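You operate a simulated robot arm through the tools that you are given. There is no shell and no other tool. Be economical: measure what you need, move in short steps, check, and stop when the job is done.

You are at the controls of a simulated two-armed robot. One attempt, no reset.

## Task
Draw back panel 4 and put its fallen slab in the small crate.
Fine: pull the drip tray out for it and push it in again. Where these are worked on the way, their far stop is far enough and under half their travel is too little: drip tray.

The check looks at the end state, three seconds after you hand in, the way a careful person would. Anything else that was tipped, shoved, dropped, spilled or broken makes it a failure.

## Robot
Two 6-joint arms with two-finger parallel grippers on one trunk, on a base that drives. Base frame: it is fixed to the floor where the robot stands at the start and does not move with it; the origin is under the middle of the robot, x ahead of it, y to its left, z up. Readings come in mm, degrees, newtons and seconds.
The left shoulder is at the start at [80, 216, 1566], the right one opposite. With the tool pointing down near the work surface each hand reaches from about 100 to 640 mm from the robot's upright axis, wherever it stands, measured 20 degrees to its own side. Places, roughly: crate [900, 1100, 800]; drip tray [1000, 500, 700]; number four panel [1400, 600, 1300]; number one panel [1400, 0, 1300]; number three panel [1400, 100, 1300]; number two panel [1400, 100, 1300]; red switch [1200, -800, 800]; slab (13x6x3 cm) [1100, 600, 900]. Payload 3.43 kg a hand.
The tool frame of a hand sits at the grasp point between the pads (the TCP): z along the fingers, y along the line on which they close. The tips reach 30 mm beyond it. Largest opening 94 mm; finger width 28, thickness 10; the body of the gripper, 50 by 96 mm, starts 55 mm behind the TCP.
Orientation is that of the tool frame in the base frame, as a unit quaternion [x, y, z, w]. With the fingers straight down and closing along the base's y, the tool's x points along the base's -x, its y along +y and its z along -z.

## Interface
- The arms move only by the tool jog_arm. It takes "left_motion", "right_motion" or both (then of equal length, played together; a hand with none holds still); each is a list that holds one entry, the list of rows, each a list of 7 numbers: the turn, a rotation vector about the tool's x, y, z in degrees, then the shift along the tool's x, y, z in mm, then the opening in per cent of the stroke, from 0 (shut) to 100 (fully open). In form: [[[wx, wy, wz, dx, dy, dz, gripper], ...]]. A call has 1 to 12 rows; each row is the pose to reach, as a shift and turn from the pose commanded when the call began, along the tool's axes at that moment. A row lasts 0.2 s, in which the tool goes at most 50 mm and 8.6 degrees; a call with a longer step from one row to the next is refused whole, and so is a gripper value outside its range. Where a pose cannot be reached the arm comes as near as it can. A force on the tool above 70 N (or 10 N above the force at the start of the call, whichever is more), or a blocked arm, ends the call early, and 0.2 s more pass. The fingers move at their own pace (about 72 mm/s each) and stop on an object; they squeeze with about 27 N. The grip force told is the motor's: it shows also when the fingers shut on nothing. Time passes only in rows, and 0.2 s behind the last, so rows that repeat a pose let the fingers close. It gives the time, the measured TCP pose, the force on the tool (base axes), the opening and the grip force at its end, in the units of the frame above (readings bear some noise), with the torque about the TCP (base axes, N m) and any sound that the robot's microphone picked up, and new pictures: "pictures" is both (left out), scene, wrist or none (wrist: the cameras of the hands that moved).
- Cameras (640 x 400 px; columns grow to the right, rows downward): "scene" is now at [105.6, 30.9, 1732.6]; the picture's right is [0.37, -0.93, 0.00], its down [-0.65, -0.26, -0.72] and it looks along [0.67, 0.27, -0.70] (base axes); focal length 285 px, centre (320, 200). "left" rides on the left gripper at [76, -14, -102] in its tool frame; the picture's right is [0.18, 0.98, 0.00], its down [-0.75, 0.14, -0.64] and it looks along [-0.63, 0.12, 0.77] (tool axes); focal length 243 px, centre (320, 200). "right" rides on the right gripper at [76, 14, -103] in its tool frame; the picture's right is [-0.18, 0.98, 0.00], its down [-0.75, -0.14, -0.64] and it looks along [-0.63, -0.12, 0.77] (tool axes); focal length 243 px, centre (320, 200). There is no depth. A picture from a camera that has moved, and an enlarged one, comes with that camera's place and axes in the base frame and with its lens.
- lift_body(by): slides the trunk up (or, below 0, down) by that many mm; the arms and the scene camera ride with it, the base frame stays. It gives what a move gives, with no picture.
- drive_base(legs): drives the robot by 1 to 6 legs, each [ahead, left, turn to the left] in mm, mm and degrees, along the robot's own axes; the way and the turn of a leg run together, so that a leg with both is an arc; at most 1500 mm and 180 degrees a leg. The arms and the cameras ride along, it lands a little off, and it stops where it bumps. It gives what a move gives, and a new picture of the scene camera.
- head_to(pan, tilt): turns the head with the scene camera to pan (to the left, within 86 degrees either way) and tilt (down, from -29 to 69), counted from straight ahead of the robot. It gives what a move gives, and a new picture of the scene camera.
- close_up(camera, box): a new picture of the part [left, top, right, bottom] of that camera's present view, enlarged. The clock stands still meanwhile.
- close_job(): hands the job in; it is judged then, once.

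Go step by step. Nothing tells you exact positions but the pictures and the camera data: compare them with the known pose of the tool, close in by small moves and look again before you grip or let go. The budget is 120 turns and 260 pictures, counting those below and the enlarged ones. Unless the task says otherwise, let go and move clear before handing in, and close with one line.

The tools are called after "Emit:" as name(argument=value, ...) on one line, values as JSON. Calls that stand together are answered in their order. jog_arm: Moves the arms, as the interface text tells. Its arguments: {"type":"object","properties":{"left_motion":{"type":"array","items":{"type":"array","items":{"type":"array","items":{"type":"number"}}}},"right_motion":{"type":"array","items":{"type":"array","items":{"type":"array","items":{"type":"number"}}}},"pictures":{"type":"string","enum":["both","scene","wrist","none"]}},"required":[]} The other tools are called the same way: lift_body (by) slides the trunk up or down; drive_base (legs) drives the base; head_to (pan, tilt) turns the head that bears the scene camera; close_up (camera, box) takes an enlarged picture of a part of a camera's view; close_job () hands the job in.

At the start:

```text
time: 0.0
left_eef_pos: [415.7, 424.0, 999.7]
left_ee_rot: [-0.001, 1.0, 0.0, 0.0]
left_wrist_force: [-0.6, -0.3, 0.1]
left_ft_torque: [0.04, 0.03, -0.03]
left_finger_gap: 94.1
left_grasp_force: 0.0
right_eef_pos: [512.7, -61.5, 999.7]
right_ee_rot: [-0.001, 1.0, 0.0, 0.001]
right_wrist_force: [-0.2, -0.5, 0.5]
right_ft_torque: [0.03, 0.01, 0.01]
right_finger_gap: 93.9
right_grasp_force: 0.0
trunk travel left (down, up): [-796.0, 44.0]
robot x, y, heading: [1.4, -2.6, -0.2]
head pan, tilt: [21.7, 44.2]
```

scene: 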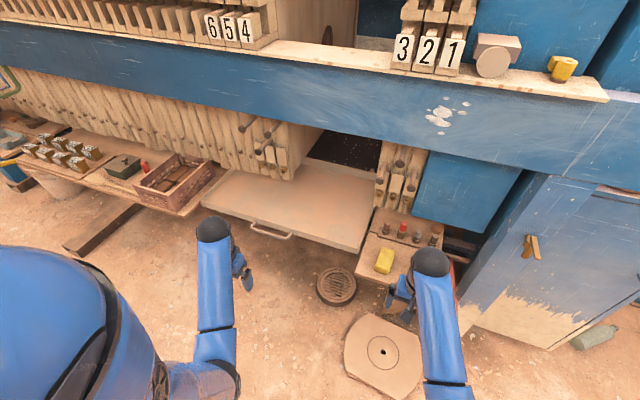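
right: 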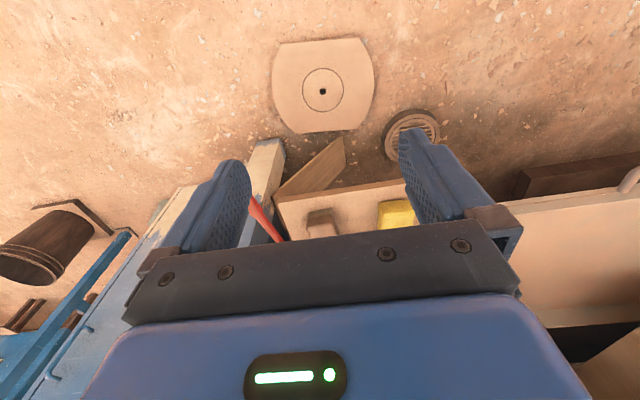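
left: 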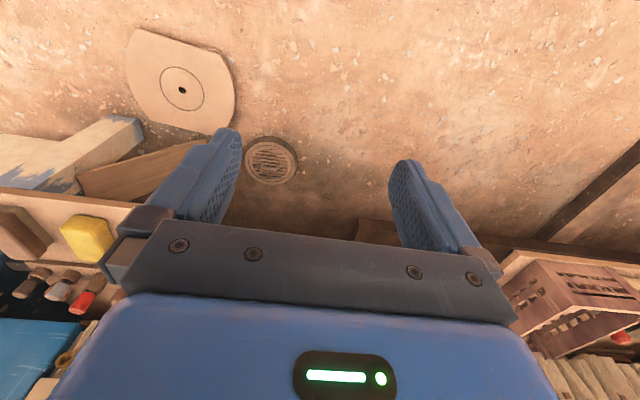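

I see a rack of numbered panels above, a drip tray with a bar handle below, and crates to the left. I look more closely before moving.

Emit:
close_up(camera="scene", box=[160, 0, 480, 200])

Emit:
close_up(camera="scene", box=[0, 90, 320, 290])

Emit:
head_to(pan=20, tilt=20)

```text
2.00 times, centred on (320, 100) of scene
camera zoom: at [105.6, 30.9, 1732.6], right [0.37, -0.93, 0.0], down [-0.65, -0.26, -0.72], along [0.67, 0.27, -0.7], focal length 571 px, centre (320, 400)
```

zoom: 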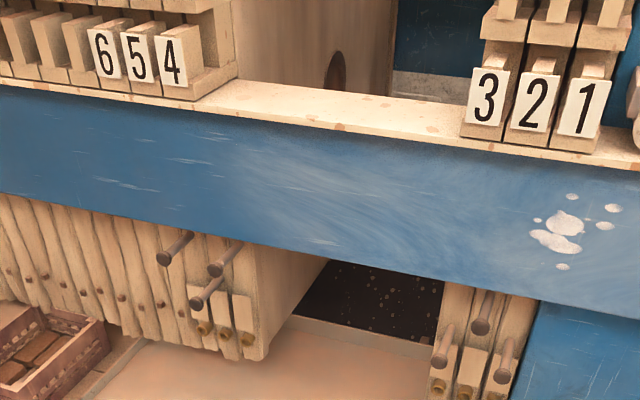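

```text
2.00 times, centred on (160, 190) of scene
camera zoom: at [105.6, 30.9, 1732.6], right [0.37, -0.93, 0.0], down [-0.65, -0.26, -0.72], along [0.67, 0.27, -0.7], focal length 571 px, centre (640, 220)
```

zoom: 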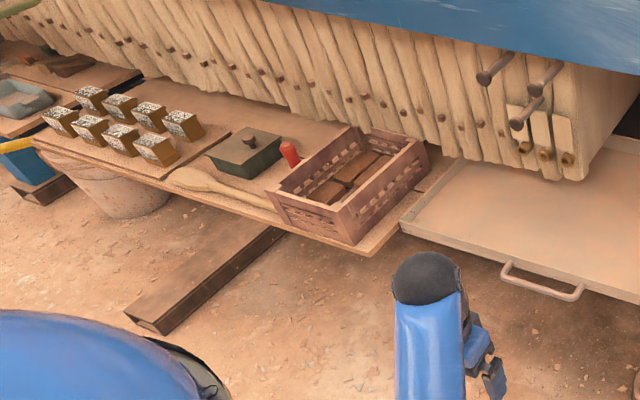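

```text
time: 0.9
left_eef_pos: [415.6, 425.6, 998.4]
left_ee_rot: [0.0, 1.0, 0.0, -0.001]
left_wrist_force: [-0.2, 0.6, -0.6]
left_ft_torque: [-0.04, -0.01, 0.01]
left_finger_gap: 93.9
left_grasp_force: 0.0
right_eef_pos: [513.1, -62.2, 999.8]
right_ee_rot: [0.001, 1.0, 0.0, 0.0]
right_wrist_force: [-0.3, 0.9, 0.2]
right_ft_torque: [0.02, -0.01, -0.04]
right_finger_gap: 94.4
right_grasp_force: 0.0
trunk travel left (down, up): [-796.0, 44.0]
robot x, y, heading: [2.2, 1.8, -0.1]
head pan, tilt: [20.0, 20.0]
camera scene: at [117.1, 32.5, 1770.1], right [0.34, -0.94, 0.0], down [-0.32, -0.12, -0.94], along [0.88, 0.32, -0.34], focal length 285 px, centre (320, 200)
```

scene: 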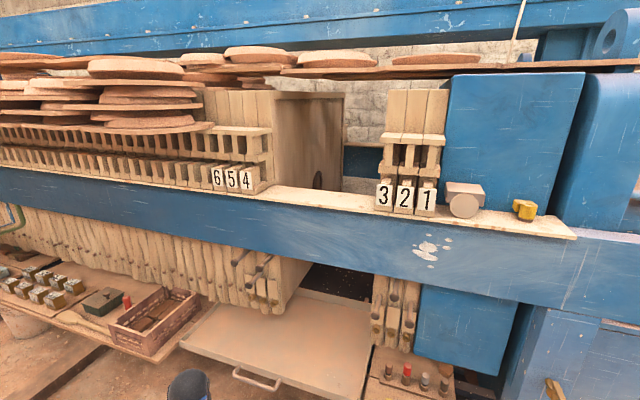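

The rack looks like a filter press: panels 1–3 have already been moved right, and 4 is next, with pegs below the beam. I zoom in on the pegs and the tray.

Emit:
close_up(camera="scene", box=[200, 220, 440, 370])

Emit:
close_up(camera="scene", box=[200, 80, 440, 230])

```text
2.67 times, centred on (320, 295) of scene
camera zoom: at [117.1, 32.5, 1770.1], right [0.34, -0.94, 0.0], down [-0.32, -0.12, -0.94], along [0.88, 0.32, -0.34], focal length 761 px, centre (320, -53)
```

zoom: 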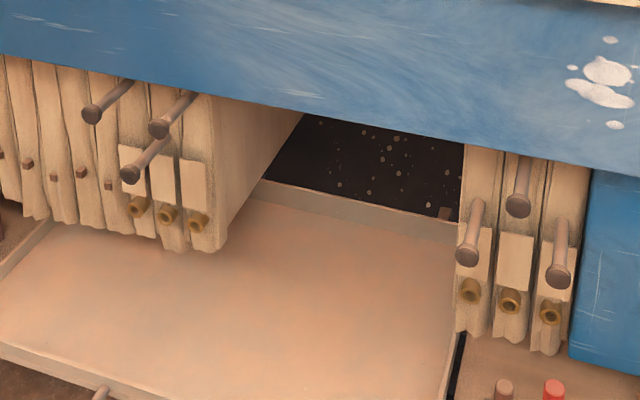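

```text
2.67 times, centred on (320, 155) of scene
camera zoom: at [117.1, 32.5, 1770.1], right [0.34, -0.94, 0.0], down [-0.32, -0.12, -0.94], along [0.88, 0.32, -0.34], focal length 761 px, centre (320, 320)
```

zoom: 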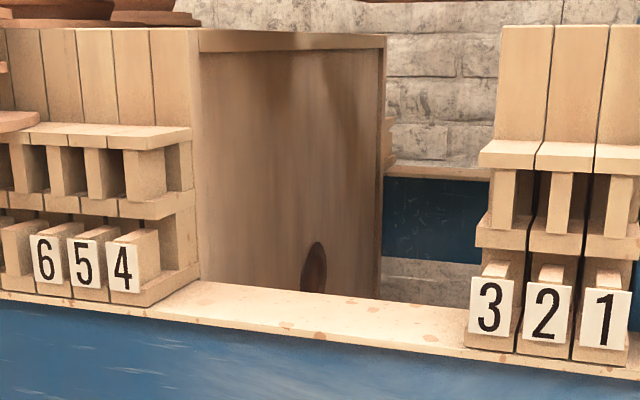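

Peg roots suggest the peg nearest the gap (middle height) belongs to panel 4. I drive left for a square view and for parallax.

Emit:
drive_base(legs=[[0, 500, 0]])

Emit:
head_to(pan=0, tilt=28)

```text
time: 3.8
left_eef_pos: [418.8, 918.2, 1000.0]
left_ee_rot: [0.002, 1.0, 0.001, 0.0]
left_wrist_force: [0.0, 0.5, 0.0]
left_ft_torque: [-0.02, 0.02, 0.01]
left_finger_gap: 93.7
left_grasp_force: 0.1
right_eef_pos: [514.0, 430.2, 999.8]
right_ee_rot: [0.002, 1.0, 0.001, 0.0]
right_wrist_force: [-0.1, -0.6, 0.8]
right_ft_torque: [0.0, -0.01, -0.01]
right_finger_gap: 94.0
right_grasp_force: 0.1
trunk travel left (down, up): [-796.0, 44.0]
robot x, y, heading: [1.4, 495.5, -0.2]
head pan, tilt: [20.0, 20.0]
camera scene: at [118.3, 525.6, 1770.2], right [0.34, -0.94, 0.0], down [-0.32, -0.11, -0.94], along [0.88, 0.32, -0.34], focal length 285 px, centre (320, 200)
```

scene: 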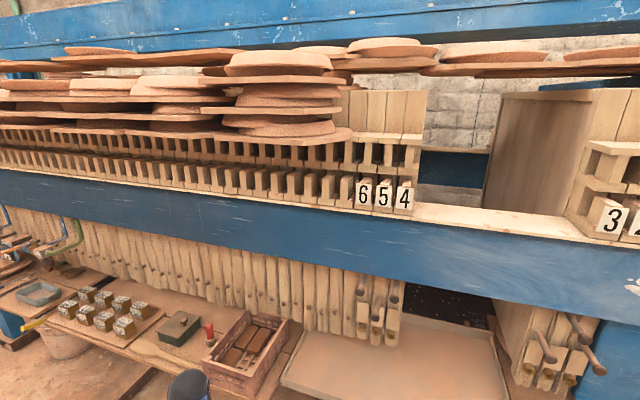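

```text
time: 4.6
left_eef_pos: [419.0, 920.0, 999.6]
left_ee_rot: [0.002, 1.0, 0.0, 0.0]
left_wrist_force: [-0.3, 0.5, 0.7]
left_ft_torque: [-0.03, 0.01, 0.01]
left_finger_gap: 94.0
left_grasp_force: 0.1
right_eef_pos: [515.3, 433.4, 999.8]
right_ee_rot: [0.003, 1.0, -0.001, 0.0]
right_wrist_force: [0.8, -0.4, -0.1]
right_ft_torque: [-0.02, -0.03, -0.02]
right_finger_gap: 94.0
right_grasp_force: 0.1
trunk travel left (down, up): [-796.0, 44.0]
robot x, y, heading: [1.0, 497.3, -0.3]
head pan, tilt: [0.0, 28.0]
camera scene: at [121.9, 497.2, 1757.3], right [0.0, -1.0, 0.0], down [-0.47, 0.0, -0.88], along [0.88, 0.0, -0.47], focal length 285 px, centre (320, 200)
```

scene: 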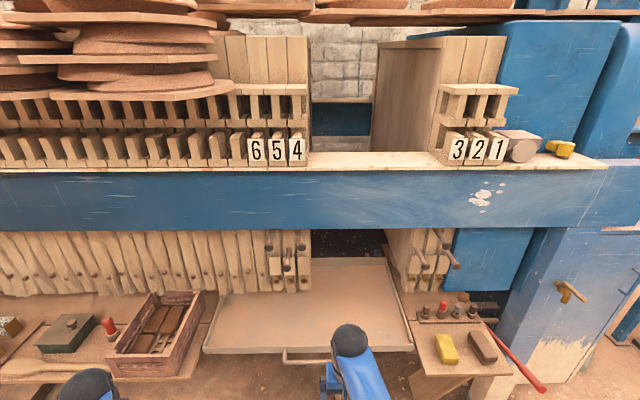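

From parallax the labels are at about x=870, z=1510, and the tray handle at about [800, 554, 730]. I zoom in on the pegs and tray from here.

Emit:
close_up(camera="scene", box=[220, 210, 380, 310])

Emit:
close_up(camera="scene", box=[180, 230, 440, 392])

Emit:
close_up(camera="scene", box=[0, 270, 208, 400])

```text
4.00 times, centred on (300, 260) of scene
camera zoom: at [121.9, 497.2, 1757.3], right [0.0, -1.0, 0.0], down [-0.47, 0.0, -0.88], along [0.88, 0.0, -0.47], focal length 1141 px, centre (400, -40)
```

zoom: 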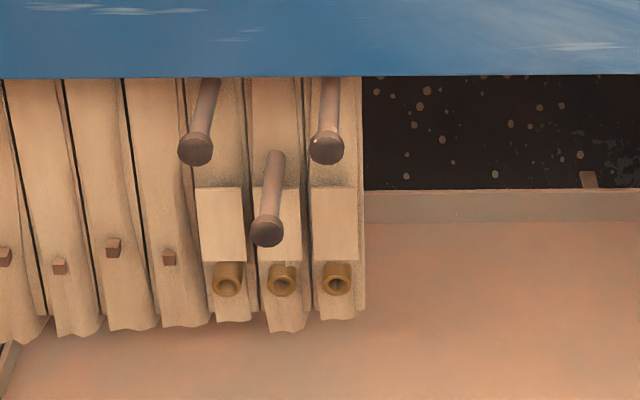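

```text
2.46 times, centred on (310, 311) of scene
camera zoom: at [121.9, 497.2, 1757.3], right [0.0, -1.0, 0.0], down [-0.47, 0.0, -0.88], along [0.88, 0.0, -0.47], focal length 702 px, centre (345, -73)
```

zoom: 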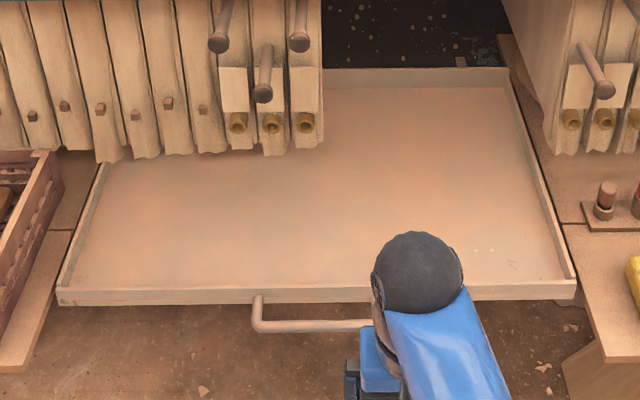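

```text
3.08 times, centred on (104, 335) of scene
camera zoom: at [121.9, 497.2, 1757.3], right [0.0, -1.0, 0.0], down [-0.47, 0.0, -0.88], along [0.88, 0.0, -0.47], focal length 878 px, centre (985, -215)
```

zoom: 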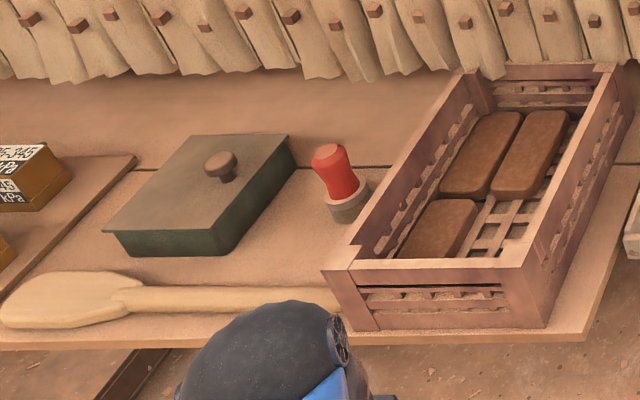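

Panel 4's peg (the rightmost of the left group) has its head at about [904, 560, 1160], just under the beam. I turn the right hand to point forward, at that height, away from everything.

Emit:
jog_arm(right_motion=[[[0, -8.2, 0, -11, 0, -15, 100], [0, -16.4, 0, -22, 0, -30, 100], [0, -24.6, 0, -33, 0, -45, 100], [0, -32.8, 0, -44, 0, -60, 100], [0, -41, 0, -55, 0, -75, 100], [0, -49.2, 0, -66, 0, -90, 100], [0, -57.4, 0, -77, 0, -105, 100], [0, -65.6, 0, -88, 0, -120, 100], [0, -73.8, 0, -99, 0, -135, 100], [0, -82, 0, -110, 0, -150, 100], [0, -90, 0, -120, 0, -160, 100]]], pictures="both")

```text
time: 7.0
left_eef_pos: [419.8, 917.6, 999.4]
left_ee_rot: [0.003, 1.0, 0.0, 0.0]
left_wrist_force: [0.7, 0.0, -0.1]
left_ft_torque: [-0.03, 0.0, -0.03]
left_finger_gap: 93.9
left_grasp_force: 0.0
right_eef_pos: [634.3, 429.9, 1159.0]
right_ee_rot: [0.001, 0.707, -0.001, 0.707]
right_wrist_force: [-0.2, 0.4, -0.4]
right_ft_torque: [0.02, 0.03, -0.03]
right_finger_gap: 94.1
right_grasp_force: 0.1
trunk travel left (down, up): [-796.0, 44.0]
robot x, y, heading: [0.9, 495.3, -0.3]
head pan, tilt: [0.0, 28.0]
camera scene: at [122.4, 496.5, 1757.2], right [0.0, -1.0, 0.0], down [-0.47, 0.0, -0.88], along [0.88, 0.0, -0.47], focal length 285 px, centre (320, 200)
camera right: at [532.8, 445.5, 1081.9], right [0.0, 0.98, 0.18], down [-0.64, -0.14, 0.75], along [0.77, -0.12, 0.63], focal length 243 px, centre (320, 200)
```

scene: 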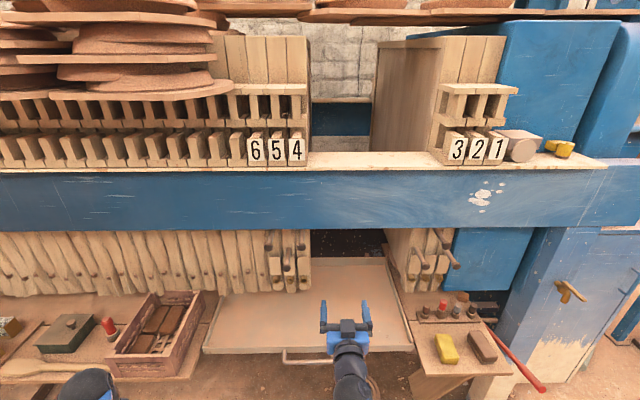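
right: 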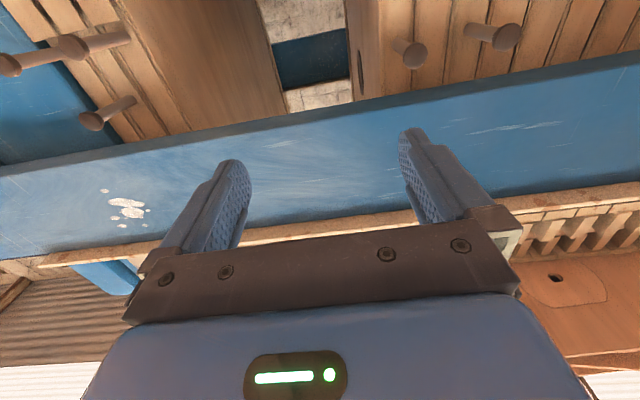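

The wrist view puts panel 4's peg head at about [904, 556, 1162], which agrees with the scene camera. I drive closer.

Emit:
drive_base(legs=[[200, 80, 0]])

Emit:
jog_arm(right_motion=[[[0, 0, 0, 0, 24, 0, 80], [0, 0, 0, 0, 48, 0, 80]]], pictures="both")

```text
time: 8.7
left_eef_pos: [615.7, 997.7, 1001.4]
left_ee_rot: [0.002, 1.0, 0.001, 0.002]
left_wrist_force: [-0.1, 0.0, -0.6]
left_ft_torque: [0.03, -0.02, 0.04]
left_finger_gap: 93.9
left_grasp_force: 0.1
right_eef_pos: [830.0, 508.1, 1162.1]
right_ee_rot: [0.003, 0.706, -0.002, 0.708]
right_wrist_force: [-0.2, 0.6, -0.1]
right_ft_torque: [0.02, 0.01, -0.01]
right_finger_gap: 93.8
right_grasp_force: 0.0
trunk travel left (down, up): [-796.0, 44.0]
robot x, y, heading: [200.8, 579.9, -0.4]
head pan, tilt: [0.0, 28.0]
camera scene: at [314.9, 573.6, 1757.8], right [0.0, -1.0, 0.0], down [-0.47, 0.0, -0.88], along [0.88, 0.0, -0.47], focal length 285 px, centre (320, 200)
```

scene: 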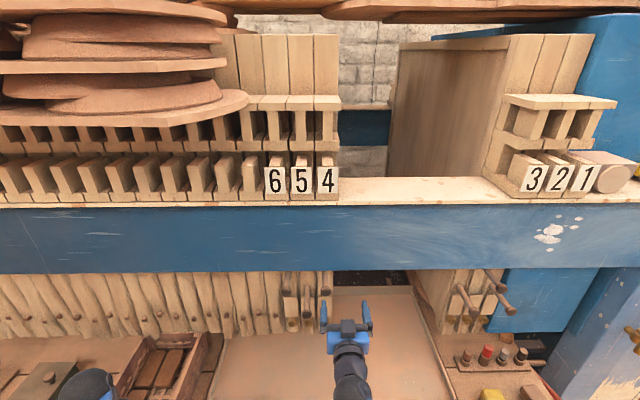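

```text
time: 9.3
left_eef_pos: [615.9, 999.2, 1000.2]
left_ee_rot: [0.003, 1.0, 0.0, 0.0]
left_wrist_force: [-0.2, -0.7, -0.2]
left_ft_torque: [-0.06, -0.02, 0.0]
left_finger_gap: 94.0
left_grasp_force: 0.0
right_eef_pos: [831.4, 557.3, 1159.7]
right_ee_rot: [0.001, 0.707, -0.002, 0.708]
right_wrist_force: [0.3, 0.6, 0.8]
right_ft_torque: [-0.03, 0.01, 0.03]
right_finger_gap: 75.2
right_grasp_force: 0.0
trunk travel left (down, up): [-796.0, 44.0]
robot x, y, heading: [199.3, 578.9, -0.4]
head pan, tilt: [0.0, 28.0]
camera scene: at [318.4, 576.3, 1757.4], right [0.0, -1.0, 0.0], down [-0.47, 0.0, -0.88], along [0.88, 0.0, -0.47], focal length 285 px, centre (320, 200)
camera right: at [729.3, 573.0, 1083.1], right [0.0, 0.98, 0.18], down [-0.64, -0.14, 0.75], along [0.77, -0.12, 0.63], focal length 243 px, centre (320, 200)
```

scene: 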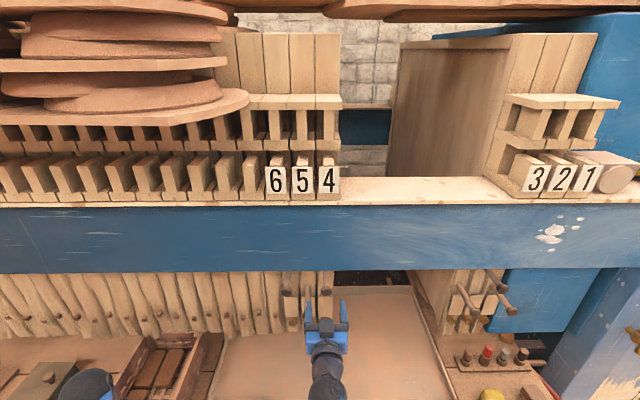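
right: 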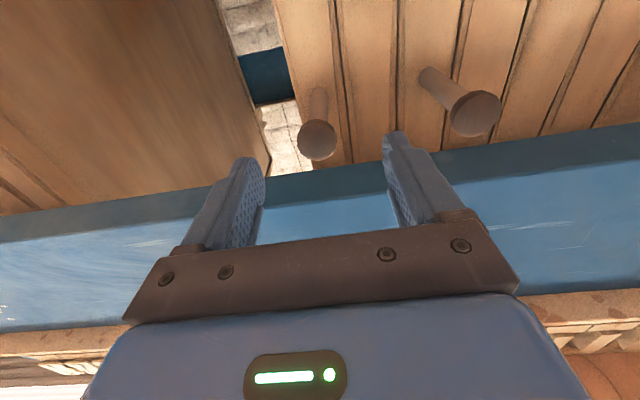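

The peg head is centred between the fingers at about y=556, z=1164. I advance so the pads straddle the shaft.

Emit:
jog_arm(right_motion=[[[0, 0, 0, -3, -1, 28, 80], [0, 0, 0, -3, -1, 56, 80], [0, 0, 0, -3, -1, 84, 80], [0, 0, 0, -3, -1, 112, 80]]], pictures="both")

```text
time: 10.3
left_eef_pos: [612.3, 998.4, 1002.1]
left_ee_rot: [0.003, 1.0, 0.001, 0.001]
left_wrist_force: [-0.1, -0.1, -0.1]
left_ft_torque: [-0.02, -0.05, -0.01]
left_finger_gap: 93.6
left_grasp_force: 0.0
right_eef_pos: [942.5, 558.1, 1166.9]
right_ee_rot: [0.002, 0.705, -0.002, 0.709]
right_wrist_force: [-1.0, 0.4, 0.4]
right_ft_torque: [0.02, 0.03, 0.01]
right_finger_gap: 75.2
right_grasp_force: 0.1
trunk travel left (down, up): [-796.0, 44.0]
robot x, y, heading: [199.9, 576.0, -0.1]
head pan, tilt: [0.0, 28.0]
camera scene: at [314.8, 575.3, 1757.7], right [0.0, -1.0, 0.0], down [-0.47, 0.0, -0.88], along [0.88, 0.0, -0.47], focal length 285 px, centre (320, 200)
camera right: at [840.4, 571.5, 1088.6], right [0.0, 0.98, 0.18], down [-0.65, -0.14, 0.75], along [0.76, -0.12, 0.63], focal length 243 px, centre (320, 200)
```

scene: 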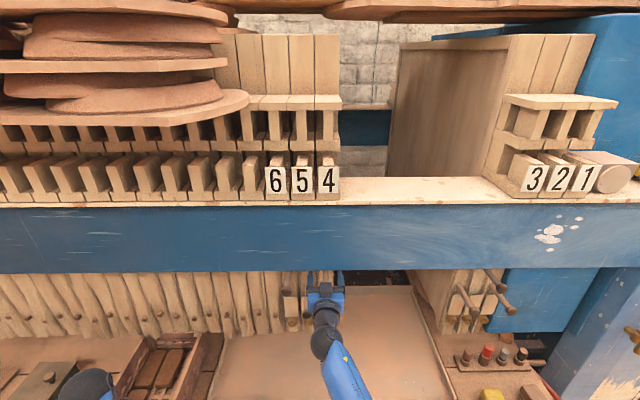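
right: 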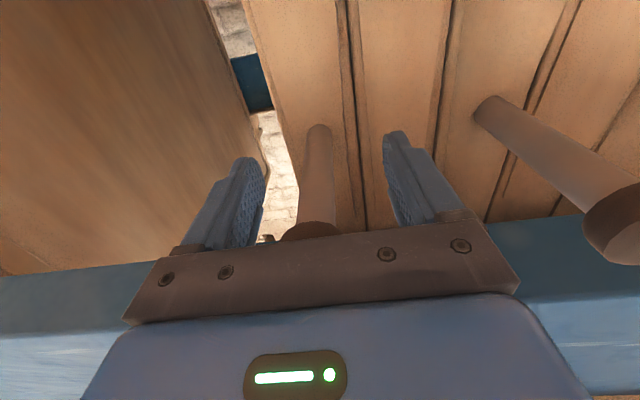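

The shaft on the outermost panel (4) sits between the pads. I close on it.

Emit:
jog_arm(right_motion=[[[0, 0, 0, 0, 0, 0, 40], [0, 0, 0, 0, 0, 0, 0], [0, 0, 0, 0, 0, 0, 0], [0, 0, 0, 0, 0, 0, 0]]], pictures="wrist")

Emit:
head_to(pan=0, tilt=48)

```text
time: 11.3
left_eef_pos: [614.8, 995.8, 1002.5]
left_ee_rot: [0.002, 1.0, 0.001, 0.002]
left_wrist_force: [-1.7, 0.2, -1.0]
left_ft_torque: [0.0, 0.01, -0.01]
left_finger_gap: 94.2
left_grasp_force: 0.0
right_eef_pos: [943.0, 555.4, 1166.3]
right_ee_rot: [0.002, 0.706, -0.002, 0.708]
right_wrist_force: [-14.3, -8.2, 5.0]
right_ft_torque: [-0.1, 0.34, 0.31]
right_finger_gap: 29.8
right_grasp_force: 45.2
trunk travel left (down, up): [-796.0, 44.0]
robot x, y, heading: [199.9, 575.0, -0.2]
head pan, tilt: [0.0, 28.0]
camera right: at [840.6, 569.9, 1088.4], right [0.01, 0.98, 0.19], down [-0.65, -0.14, 0.75], along [0.76, -0.12, 0.63], focal length 243 px, centre (320, 200)
```

right: 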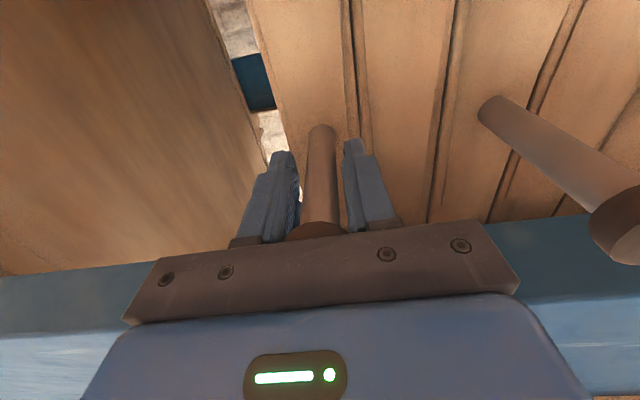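

```text
time: 12.1
left_eef_pos: [614.6, 996.8, 1001.8]
left_ee_rot: [0.002, 1.0, 0.001, 0.001]
left_wrist_force: [-0.4, 0.0, 0.7]
left_ft_torque: [-0.01, 0.0, 0.02]
left_finger_gap: 94.0
left_grasp_force: 0.1
right_eef_pos: [942.8, 554.5, 1165.2]
right_ee_rot: [0.003, 0.706, -0.002, 0.708]
right_wrist_force: [-13.1, -11.7, 6.6]
right_ft_torque: [-0.1, 0.33, 0.53]
right_finger_gap: 29.6
right_grasp_force: 45.6
trunk travel left (down, up): [-796.0, 44.0]
robot x, y, heading: [202.3, 577.3, -0.3]
head pan, tilt: [0.0, 48.0]
camera scene: at [303.3, 572.7, 1727.7], right [0.0, -1.0, 0.0], down [-0.74, 0.0, -0.67], along [0.67, 0.0, -0.74], focal length 285 px, centre (320, 200)
```

scene: 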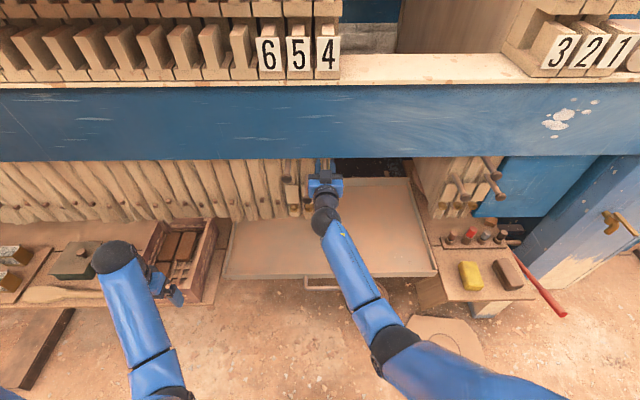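

The peg is gripped (gap 30 mm). I pull gently toward the gap (−y) and watch.

Emit:
jog_arm(right_motion=[[[0, 0, 0, 0, -15, 0, 0], [0, 0, 0, 0, -30, 0, 0], [0, 0, 0, 0, -45, 0, 0], [0, 0, 0, 0, -60, 0, 0]]], pictures="both")

```text
time: 13.1
left_eef_pos: [617.5, 996.4, 1001.2]
left_ee_rot: [0.004, 1.0, 0.001, 0.001]
left_wrist_force: [0.5, -1.1, 0.0]
left_ft_torque: [-0.01, -0.01, 0.03]
left_finger_gap: 93.9
left_grasp_force: 0.2
right_eef_pos: [944.1, 488.6, 1166.2]
right_ee_rot: [0.005, 0.706, -0.004, 0.708]
right_wrist_force: [-6.8, -0.5, 11.4]
right_ft_torque: [-0.12, 0.46, -0.31]
right_finger_gap: 29.8
right_grasp_force: 44.7
trunk travel left (down, up): [-796.0, 44.0]
robot x, y, heading: [200.1, 571.8, -0.6]
head pan, tilt: [0.0, 48.0]
camera scene: at [304.5, 572.1, 1727.7], right [-0.01, -1.0, 0.0], down [-0.74, 0.01, -0.67], along [0.67, 0.0, -0.74], focal length 285 px, centre (320, 200)
camera right: at [841.4, 505.1, 1088.3], right [0.01, 0.98, 0.18], down [-0.65, -0.13, 0.75], along [0.76, -0.13, 0.63], focal length 243 px, centre (320, 200)
```

scene: 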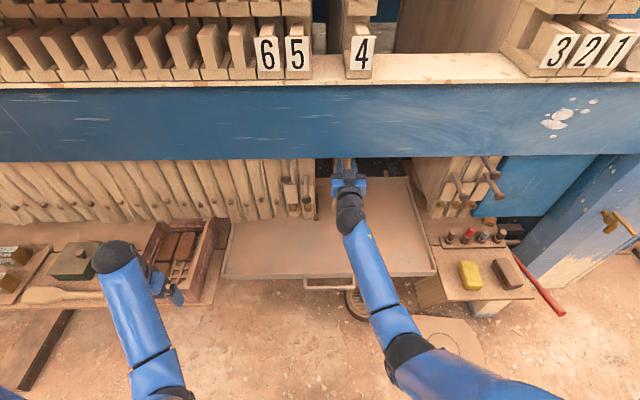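
right: 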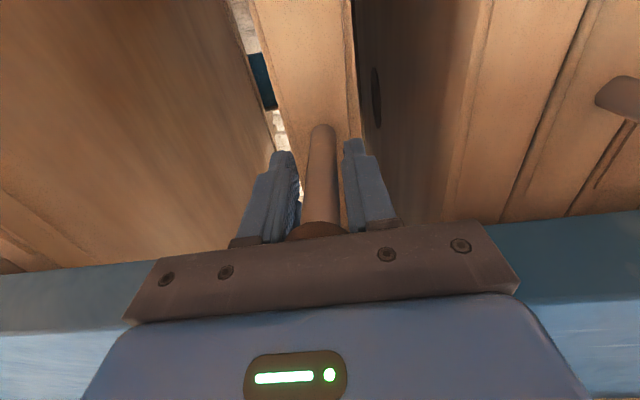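

Panel 4 slides easily. I look at what appeared beside panel 5.

Emit:
close_up(camera="scene", box=[260, 140, 420, 240])

```text
4.00 times, centred on (340, 190) of scene
camera zoom: at [304.5, 572.1, 1727.7], right [-0.01, -1.0, 0.0], down [-0.74, 0.01, -0.67], along [0.67, 0.0, -0.74], focal length 1141 px, centre (240, 240)
```

zoom: 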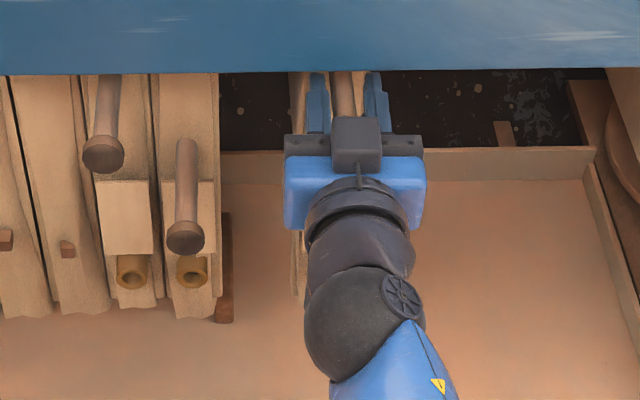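

A brown slab stands or clings next to panel 5. I continue drawing panel 4 toward panel 3.

Emit:
jog_arm(right_motion=[[[0, 0, 0, 0, -20, 0, 0], [0, 0, 0, 0, -40, 0, 0], [0, 0, 0, 0, -60, 0, 0], [0, 0, 0, 0, -80, 0, 0], [0, 0, 0, 0, -100, 0, 0], [0, 0, 0, 0, -120, 0, 0], [0, 0, 0, 0, -140, 0, 0], [0, 0, 0, 0, -160, 0, 0], [0, 0, 0, 0, -180, 0, 0], [0, 0, 0, 0, -200, 0, 0]]], pictures="both")

```text
time: 15.3
left_eef_pos: [617.5, 999.4, 998.3]
left_ee_rot: [0.002, 1.0, -0.002, -0.001]
left_wrist_force: [0.1, 0.2, 0.0]
left_ft_torque: [0.02, 0.01, -0.02]
left_finger_gap: 93.9
left_grasp_force: 0.1
right_eef_pos: [946.1, 297.1, 1165.9]
right_ee_rot: [0.001, 0.706, -0.004, 0.709]
right_wrist_force: [17.7, 7.7, 27.2]
right_ft_torque: [-0.17, 1.55, -0.63]
right_finger_gap: 29.9
right_grasp_force: 45.1
trunk travel left (down, up): [-796.0, 44.0]
robot x, y, heading: [200.2, 576.7, -0.3]
head pan, tilt: [0.0, 48.0]
camera scene: at [309.5, 579.0, 1727.3], right [-0.01, -1.0, 0.0], down [-0.74, 0.0, -0.67], along [0.67, -0.01, -0.74], focal length 285 px, centre (320, 200)
camera right: at [843.2, 311.8, 1087.9], right [0.01, 0.98, 0.18], down [-0.65, -0.13, 0.75], along [0.76, -0.12, 0.63], focal length 243 px, centre (320, 200)
```

scene: 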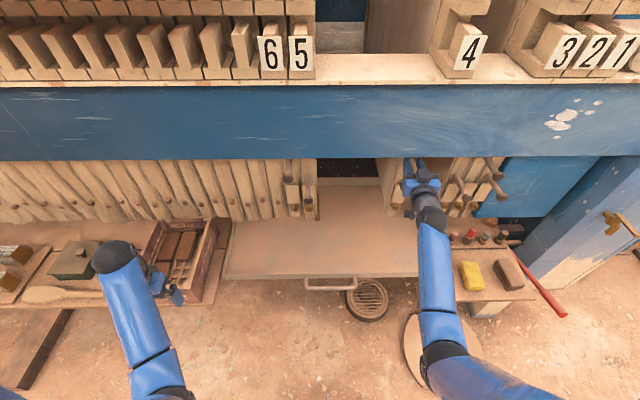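
right: 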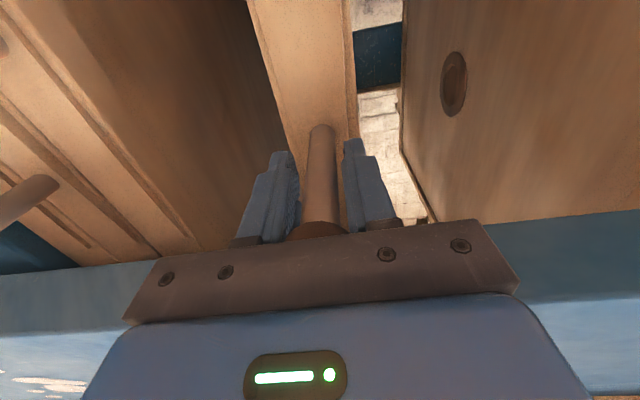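

It is moving freely; about 115 mm remain to panel 3. I go on until it meets it.

Emit:
jog_arm(right_motion=[[[0, 0, 0, 0, -15, 0, 0], [0, 0, 0, 0, -30, 0, 0], [0, 0, 0, 0, -45, 0, 0], [0, 0, 0, 0, -60, 0, 0], [0, 0, 0, 0, -70, 0, 0], [0, 0, 0, 0, -80, 0, 0], [0, 0, 0, 0, -90, 0, 0]]], pictures="both")

```text
time: 16.9
left_eef_pos: [619.2, 1001.1, 998.1]
left_ee_rot: [0.002, 1.0, -0.002, -0.001]
left_wrist_force: [-0.7, 0.3, 1.0]
left_ft_torque: [0.03, 0.03, 0.03]
left_finger_gap: 93.9
left_grasp_force: 0.1
right_eef_pos: [946.0, 208.8, 1165.5]
right_ee_rot: [0.001, 0.706, -0.004, 0.708]
right_wrist_force: [16.9, 11.2, 24.8]
right_ft_torque: [-0.01, 2.01, -0.37]
right_finger_gap: 29.7
right_grasp_force: 45.3
trunk travel left (down, up): [-796.0, 44.0]
robot x, y, heading: [198.6, 578.4, -0.3]
head pan, tilt: [0.0, 48.0]
camera scene: at [310.1, 581.5, 1727.3], right [0.0, -1.0, 0.0], down [-0.74, 0.0, -0.67], along [0.67, -0.01, -0.74], focal length 285 px, centre (320, 200)
camera right: at [843.5, 223.5, 1087.5], right [0.01, 0.98, 0.18], down [-0.64, -0.13, 0.75], along [0.76, -0.12, 0.63], focal length 243 px, centre (320, 200)
```

scene: 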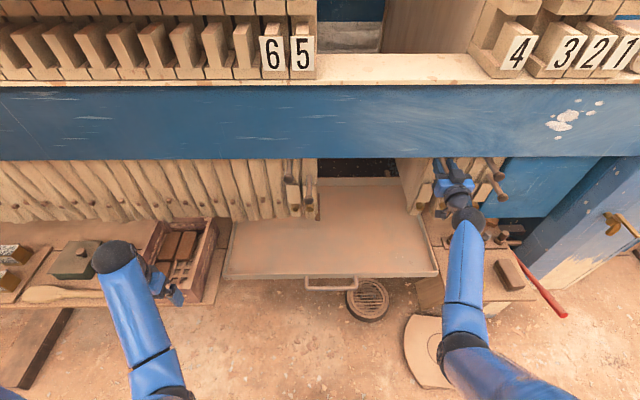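
right: 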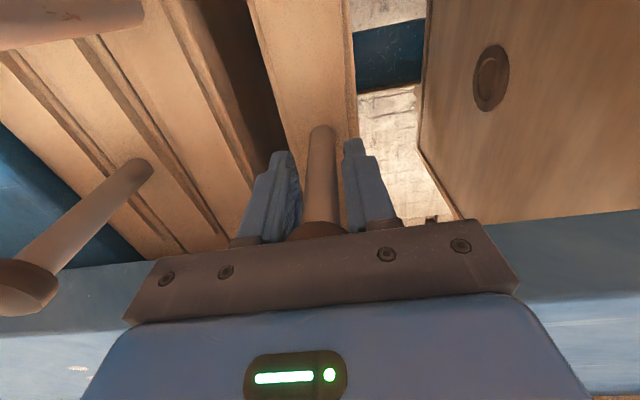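

About 35 mm remain before panel 3; I go 22 mm more so as not to shove it.

Emit:
jog_arm(right_motion=[[[0, 0, 0, 0, -10, 0, 0], [0, 0, 0, 0, -18, 0, 0], [0, 0, 0, 0, -22, 0, 0]]], pictures="wrist")

Emit:
close_up(camera="scene", box=[240, 20, 640, 270])

```text
time: 17.7
left_eef_pos: [619.2, 1000.6, 997.8]
left_ee_rot: [0.002, 1.0, -0.001, -0.001]
left_wrist_force: [0.4, 1.2, 0.1]
left_ft_torque: [0.02, 0.01, -0.03]
left_finger_gap: 94.0
left_grasp_force: 0.0
right_eef_pos: [945.3, 185.3, 1164.8]
right_ee_rot: [0.0, 0.706, -0.004, 0.708]
right_wrist_force: [20.4, 10.5, 24.7]
right_ft_torque: [0.03, 1.62, -0.47]
right_finger_gap: 30.1
right_grasp_force: 45.0
trunk travel left (down, up): [-796.0, 44.0]
robot x, y, heading: [201.8, 575.8, -0.4]
head pan, tilt: [0.0, 48.0]
camera right: at [843.7, 201.0, 1087.4], right [0.01, 0.98, 0.18], down [-0.64, -0.13, 0.75], along [0.76, -0.12, 0.63], focal length 243 px, centre (320, 200)
```

right: 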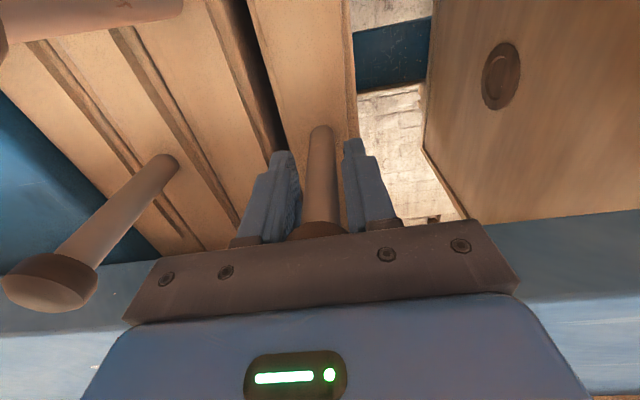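

```text
1.60 times, centred on (440, 145) of scene
camera zoom: at [310.3, 580.9, 1727.3], right [0.0, -1.0, 0.0], down [-0.74, 0.0, -0.67], along [0.67, -0.01, -0.74], focal length 456 px, centre (128, 288)
```

zoom: 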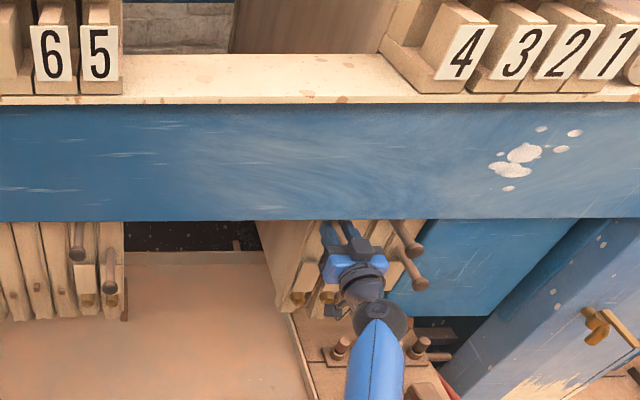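

Panel 4 is now right next to panel 3 with a sliver left. I release and back straight out.

Emit:
jog_arm(right_motion=[[[0, 0, 0, 0, 0, 0, 55], [0, 0, 0, 0, 0, 0, 55], [0, 0, 0, 0, 0, -30, 55], [0, 0, 0, 0, 0, -60, 55], [0, 0, 0, 0, 0, -95, 55], [0, 0, 0, 0, 0, -130, 55], [0, 0, 0, 0, 0, -165, 55], [0, 0, 0, 0, 0, -200, 55]]], pictures="both")

Emit:
close_up(camera="scene", box=[220, 140, 460, 290])

```text
time: 19.5
left_eef_pos: [617.6, 998.8, 999.1]
left_ee_rot: [0.001, 1.0, 0.0, -0.001]
left_wrist_force: [0.5, -0.7, 0.0]
left_ft_torque: [-0.02, 0.0, 0.0]
left_finger_gap: 93.7
left_grasp_force: 0.2
right_eef_pos: [742.7, 185.9, 1166.0]
right_ee_rot: [0.001, 0.706, -0.002, 0.708]
right_wrist_force: [-0.1, 0.0, 0.6]
right_ft_torque: [-0.03, 0.0, -0.01]
right_finger_gap: 51.6
right_grasp_force: 0.1
trunk travel left (down, up): [-796.0, 44.0]
robot x, y, heading: [194.2, 572.7, -0.3]
head pan, tilt: [0.0, 48.0]
camera scene: at [306.6, 576.1, 1727.4], right [0.0, -1.0, 0.0], down [-0.74, 0.0, -0.67], along [0.67, 0.0, -0.74], focal length 285 px, centre (320, 200)
camera right: at [640.9, 200.8, 1088.2], right [0.0, 0.98, 0.18], down [-0.64, -0.14, 0.75], along [0.77, -0.12, 0.63], focal length 243 px, centre (320, 200)
```

scene: 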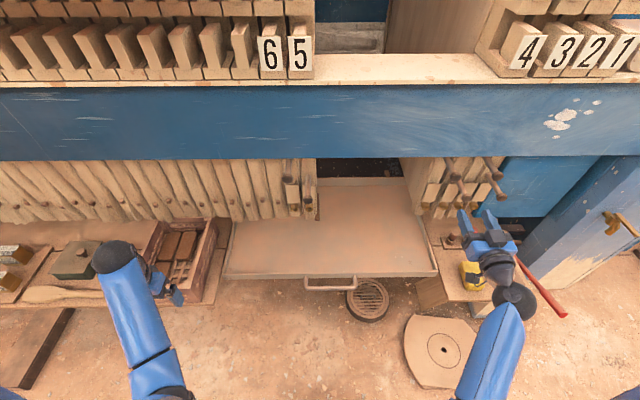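
right: 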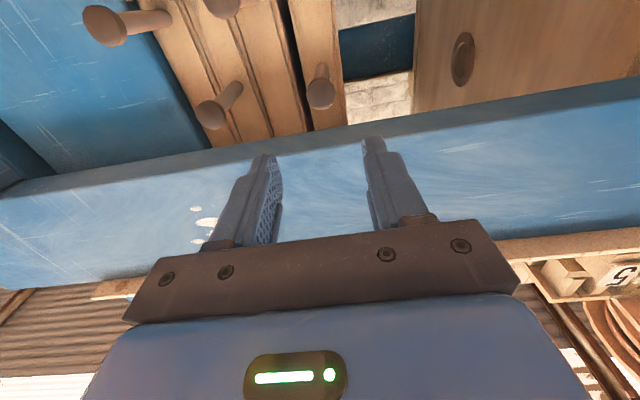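

```text
2.67 times, centred on (340, 215) of scene
camera zoom: at [306.6, 576.1, 1727.4], right [0.0, -1.0, 0.0], down [-0.74, 0.0, -0.67], along [0.67, 0.0, -0.74], focal length 761 px, centre (267, 160)
```

zoom: 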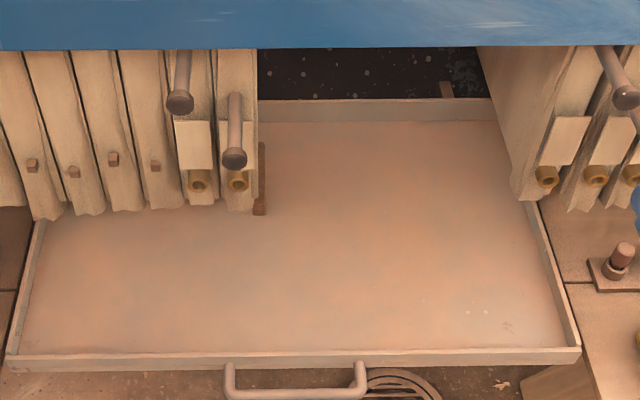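

The panel stands drawn, and the slab lies flat on the tray (x≈1080–1220, right edge y≈588), mostly under panel 5. Next I shift the robot left and turn the right hand down for the tray handle at about [780, 537, 730].

Emit:
drive_base(legs=[[0, 160, 0]])

Emit:
jog_arm(right_motion=[[[0, 8.2, 0, 15, 0, -10, 55], [0, 16.4, 0, 30, 0, -20, 55], [0, 24.6, 0, 45, 0, -30, 55], [0, 32.8, 0, 60, 0, -40, 55], [0, 41, 0, 75, 0, -50, 55], [0, 49.2, 0, 90, 0, -60, 55], [0, 57.4, 0, 105, 0, -70, 55], [0, 65.6, 0, 120, 0, -80, 55], [0, 73.8, 0, 135, 0, -80, 55], [0, 82, 0, 150, 0, -80, 55], [0, 90, 0, 165, 0, -80, 55]]], pictures="none")

Emit:
jog_arm(right_motion=[[[0, 0, 8.2, 0, 15, 0, 55], [0, 0, 16.4, 0, 30, 0, 55], [0, 0, 24.6, 0, 45, 0, 55], [0, 0, 32.8, 0, 60, 0, 55], [0, 0, 41, 0, 75, 0, 55], [0, 0, 49.2, 0, 90, 0, 55], [0, 0, 57.4, 0, 105, 0, 55], [0, 0, 65.6, 0, 120, 0, 55], [0, 0, 73.8, 0, 135, 0, 55], [0, 0, 82, 0, 150, 0, 55], [0, 0, 90, 0, 160, 0, 55]]], pictures="both")

```text
time: 20.9
left_eef_pos: [619.9, 1153.1, 1000.9]
left_ee_rot: [0.004, 1.0, 0.001, 0.001]
left_wrist_force: [-0.4, -0.8, 0.9]
left_ft_torque: [0.04, -0.01, -0.02]
left_finger_gap: 94.1
left_grasp_force: 0.1
right_eef_pos: [744.9, 339.0, 1163.4]
right_ee_rot: [0.003, 0.707, -0.002, 0.707]
right_wrist_force: [-0.7, 0.4, -0.7]
right_ft_torque: [-0.01, -0.01, 0.01]
right_finger_gap: 51.9
right_grasp_force: 0.1
trunk travel left (down, up): [-796.0, 44.0]
robot x, y, heading: [202.0, 733.5, -0.5]
head pan, tilt: [0.0, 48.0]
camera scene: at [309.1, 727.9, 1727.3], right [-0.01, -1.0, 0.0], down [-0.74, 0.01, -0.67], along [0.67, 0.0, -0.74], focal length 285 px, centre (320, 200)
```

scene: 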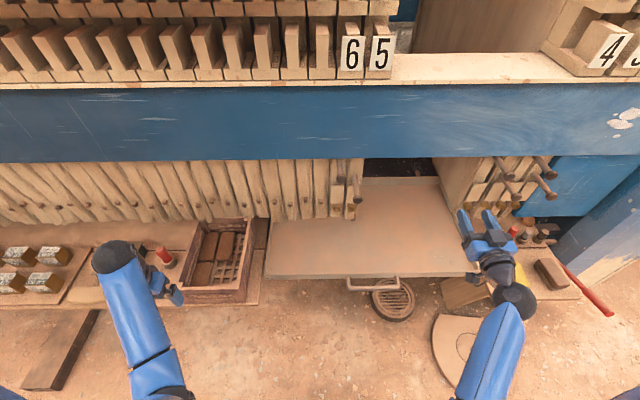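

```text
time: 23.3
left_eef_pos: [619.4, 1155.6, 999.7]
left_ee_rot: [0.004, 1.0, 0.0, -0.001]
left_wrist_force: [0.3, -0.2, 0.6]
left_ft_torque: [-0.01, -0.01, 0.02]
left_finger_gap: 94.2
left_grasp_force: 0.0
right_eef_pos: [667.1, 342.5, 1000.4]
right_ee_rot: [0.003, 1.0, 0.0, -0.001]
right_wrist_force: [0.6, 0.6, 0.2]
right_ft_torque: [-0.02, -0.02, -0.03]
right_finger_gap: 51.5
right_grasp_force: 0.2
trunk travel left (down, up): [-796.0, 44.0]
robot x, y, heading: [202.6, 732.9, -0.2]
head pan, tilt: [0.0, 48.0]
```

```text
time: 25.7
left_eef_pos: [618.6, 1155.4, 999.0]
left_ee_rot: [0.003, 1.0, -0.001, 0.0]
left_wrist_force: [0.4, -0.5, 0.3]
left_ft_torque: [0.01, -0.03, 0.01]
left_finger_gap: 94.4
left_grasp_force: 0.1
right_eef_pos: [666.2, 501.1, 998.5]
right_ee_rot: [0.71, 0.704, 0.0, 0.0]
right_wrist_force: [0.6, 0.5, 0.5]
right_ft_torque: [-0.01, 0.0, 0.03]
right_finger_gap: 51.5
right_grasp_force: 0.0
trunk travel left (down, up): [-796.0, 44.0]
robot x, y, heading: [199.0, 732.9, -0.2]
head pan, tilt: [0.0, 48.0]
camera scene: at [309.3, 733.0, 1727.3], right [-0.01, -1.0, 0.0], down [-0.74, 0.0, -0.67], along [0.67, 0.0, -0.74], focal length 285 px, centre (320, 200)
camera right: at [681.2, 578.3, 1100.2], right [0.98, -0.19, 0.0], down [-0.15, -0.75, 0.64], along [-0.12, -0.63, -0.77], focal length 243 px, centre (320, 200)
```

scene: 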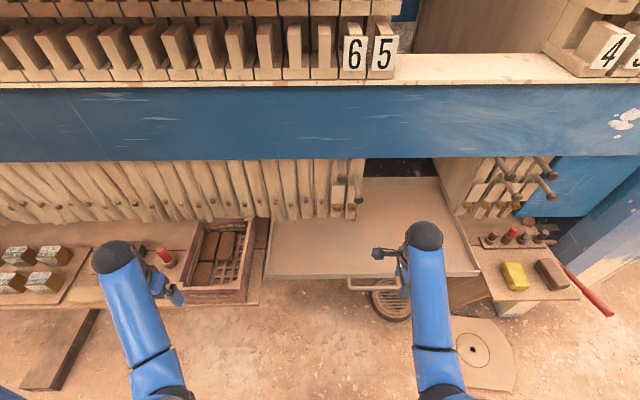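
right: 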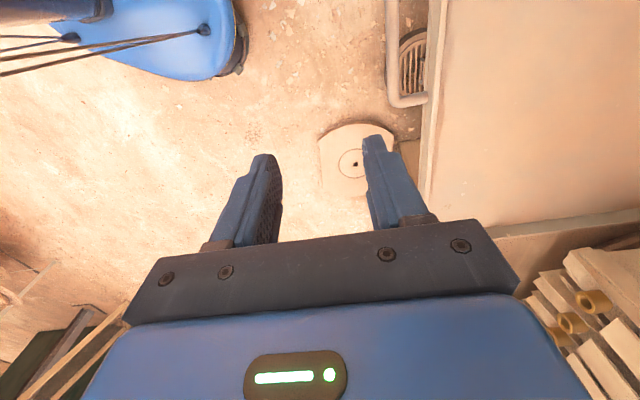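

The handle bar is at about x=766, z≈740, roughly 40 mm in front of the tray. I move above it and check.

Emit:
jog_arm(right_motion=[[[0, 0, 0, 8, 25, 30, 60], [0, 0, 0, 16, 50, 60, 60], [0, 0, 0, 24, 75, 90, 60], [0, 0, 0, 30, 100, 120, 60], [0, 0, 0, 30, 100, 160, 60]]], pictures="both")

Emit:
close_up(camera="scene", box=[310, 220, 470, 320])

```text
time: 26.9
left_eef_pos: [618.8, 1153.2, 998.9]
left_ee_rot: [0.003, 1.0, 0.0, -0.001]
left_wrist_force: [-0.2, -0.2, -0.3]
left_ft_torque: [0.02, -0.01, 0.02]
left_finger_gap: 93.7
left_grasp_force: 0.0
right_eef_pos: [766.1, 532.9, 838.8]
right_ee_rot: [0.709, 0.705, 0.0, -0.001]
right_wrist_force: [0.1, 0.2, 0.0]
right_ft_torque: [0.03, 0.0, 0.01]
right_finger_gap: 56.4
right_grasp_force: 0.0
trunk travel left (down, up): [-796.0, 44.0]
robot x, y, heading: [203.2, 729.2, -0.5]
head pan, tilt: [0.0, 48.0]
camera scene: at [310.4, 732.6, 1727.2], right [-0.01, -1.0, 0.0], down [-0.74, 0.01, -0.67], along [0.67, 0.0, -0.74], focal length 285 px, centre (320, 200)
camera right: at [781.3, 608.9, 939.9], right [0.98, -0.19, 0.0], down [-0.15, -0.75, 0.64], along [-0.12, -0.63, -0.77], focal length 243 px, centre (320, 200)
```

scene: 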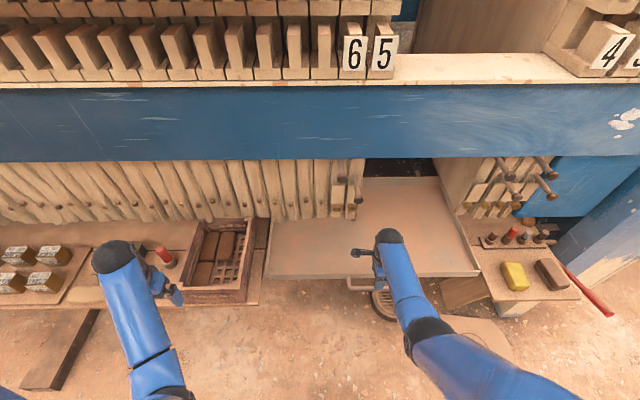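
right: 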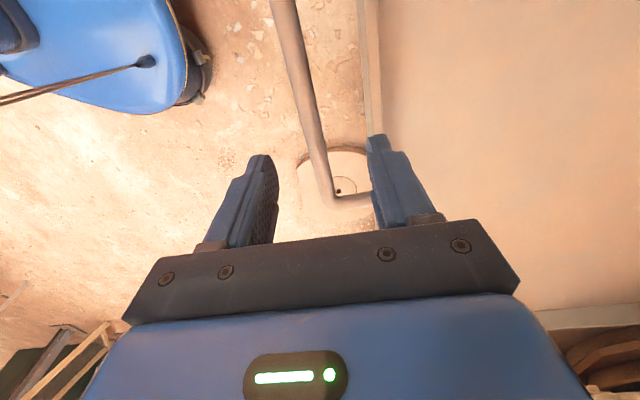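

```text
4.00 times, centred on (390, 270) of scene
camera zoom: at [310.4, 732.6, 1727.2], right [-0.01, -1.0, 0.0], down [-0.74, 0.01, -0.67], along [0.67, 0.0, -0.74], focal length 1141 px, centre (40, -80)
```

zoom: 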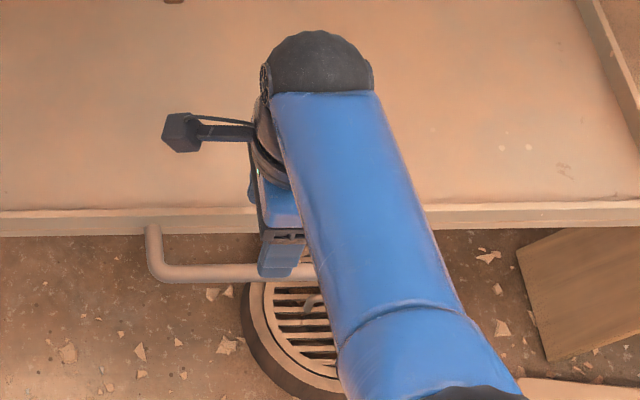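

Refining with both views: the bar is at x≈761, z≈758, y≈475–634. I lower over it with the fingers narrowed, then check.

Emit:
jog_arm(right_motion=[[[0, 0, 0, 15, -5, 0, 47], [0, 0, 0, 18, -5, 20, 47], [0, 0, 0, 18, -5, 40, 47], [0, 0, 0, 18, -5, 60, 47], [0, 0, 0, 18, -5, 80, 47]]], pictures="wrist")

```text
time: 28.1
left_eef_pos: [619.7, 1154.2, 998.9]
left_ee_rot: [0.003, 1.0, 0.0, 0.0]
left_wrist_force: [-0.4, -0.3, 0.7]
left_ft_torque: [0.0, -0.01, 0.0]
left_finger_gap: 93.9
left_grasp_force: 0.0
right_eef_pos: [752.0, 549.2, 768.0]
right_ee_rot: [0.71, 0.704, 0.0, 0.0]
right_wrist_force: [0.3, -0.2, -0.2]
right_ft_torque: [0.0, 0.01, 0.0]
right_finger_gap: 44.1
right_grasp_force: 0.1
right hand out of reach, approached as far as the arm can: row 5
trunk travel left (down, up): [-796.0, 44.0]
robot x, y, heading: [200.5, 736.8, -0.3]
head pan, tilt: [0.0, 48.0]
camera right: at [766.5, 625.3, 870.5], right [0.98, -0.19, 0.0], down [-0.15, -0.75, 0.64], along [-0.12, -0.63, -0.77], focal length 243 px, centre (320, 200)
```

right: 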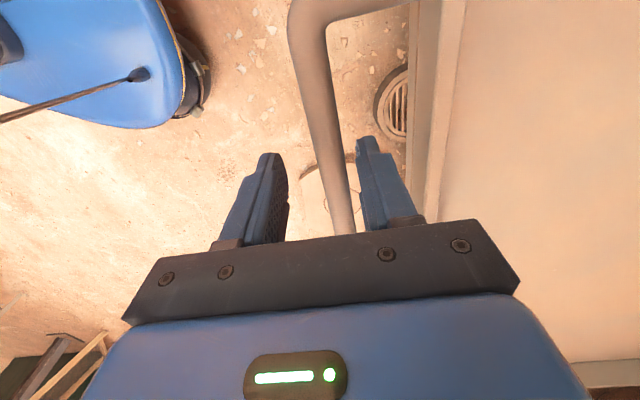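

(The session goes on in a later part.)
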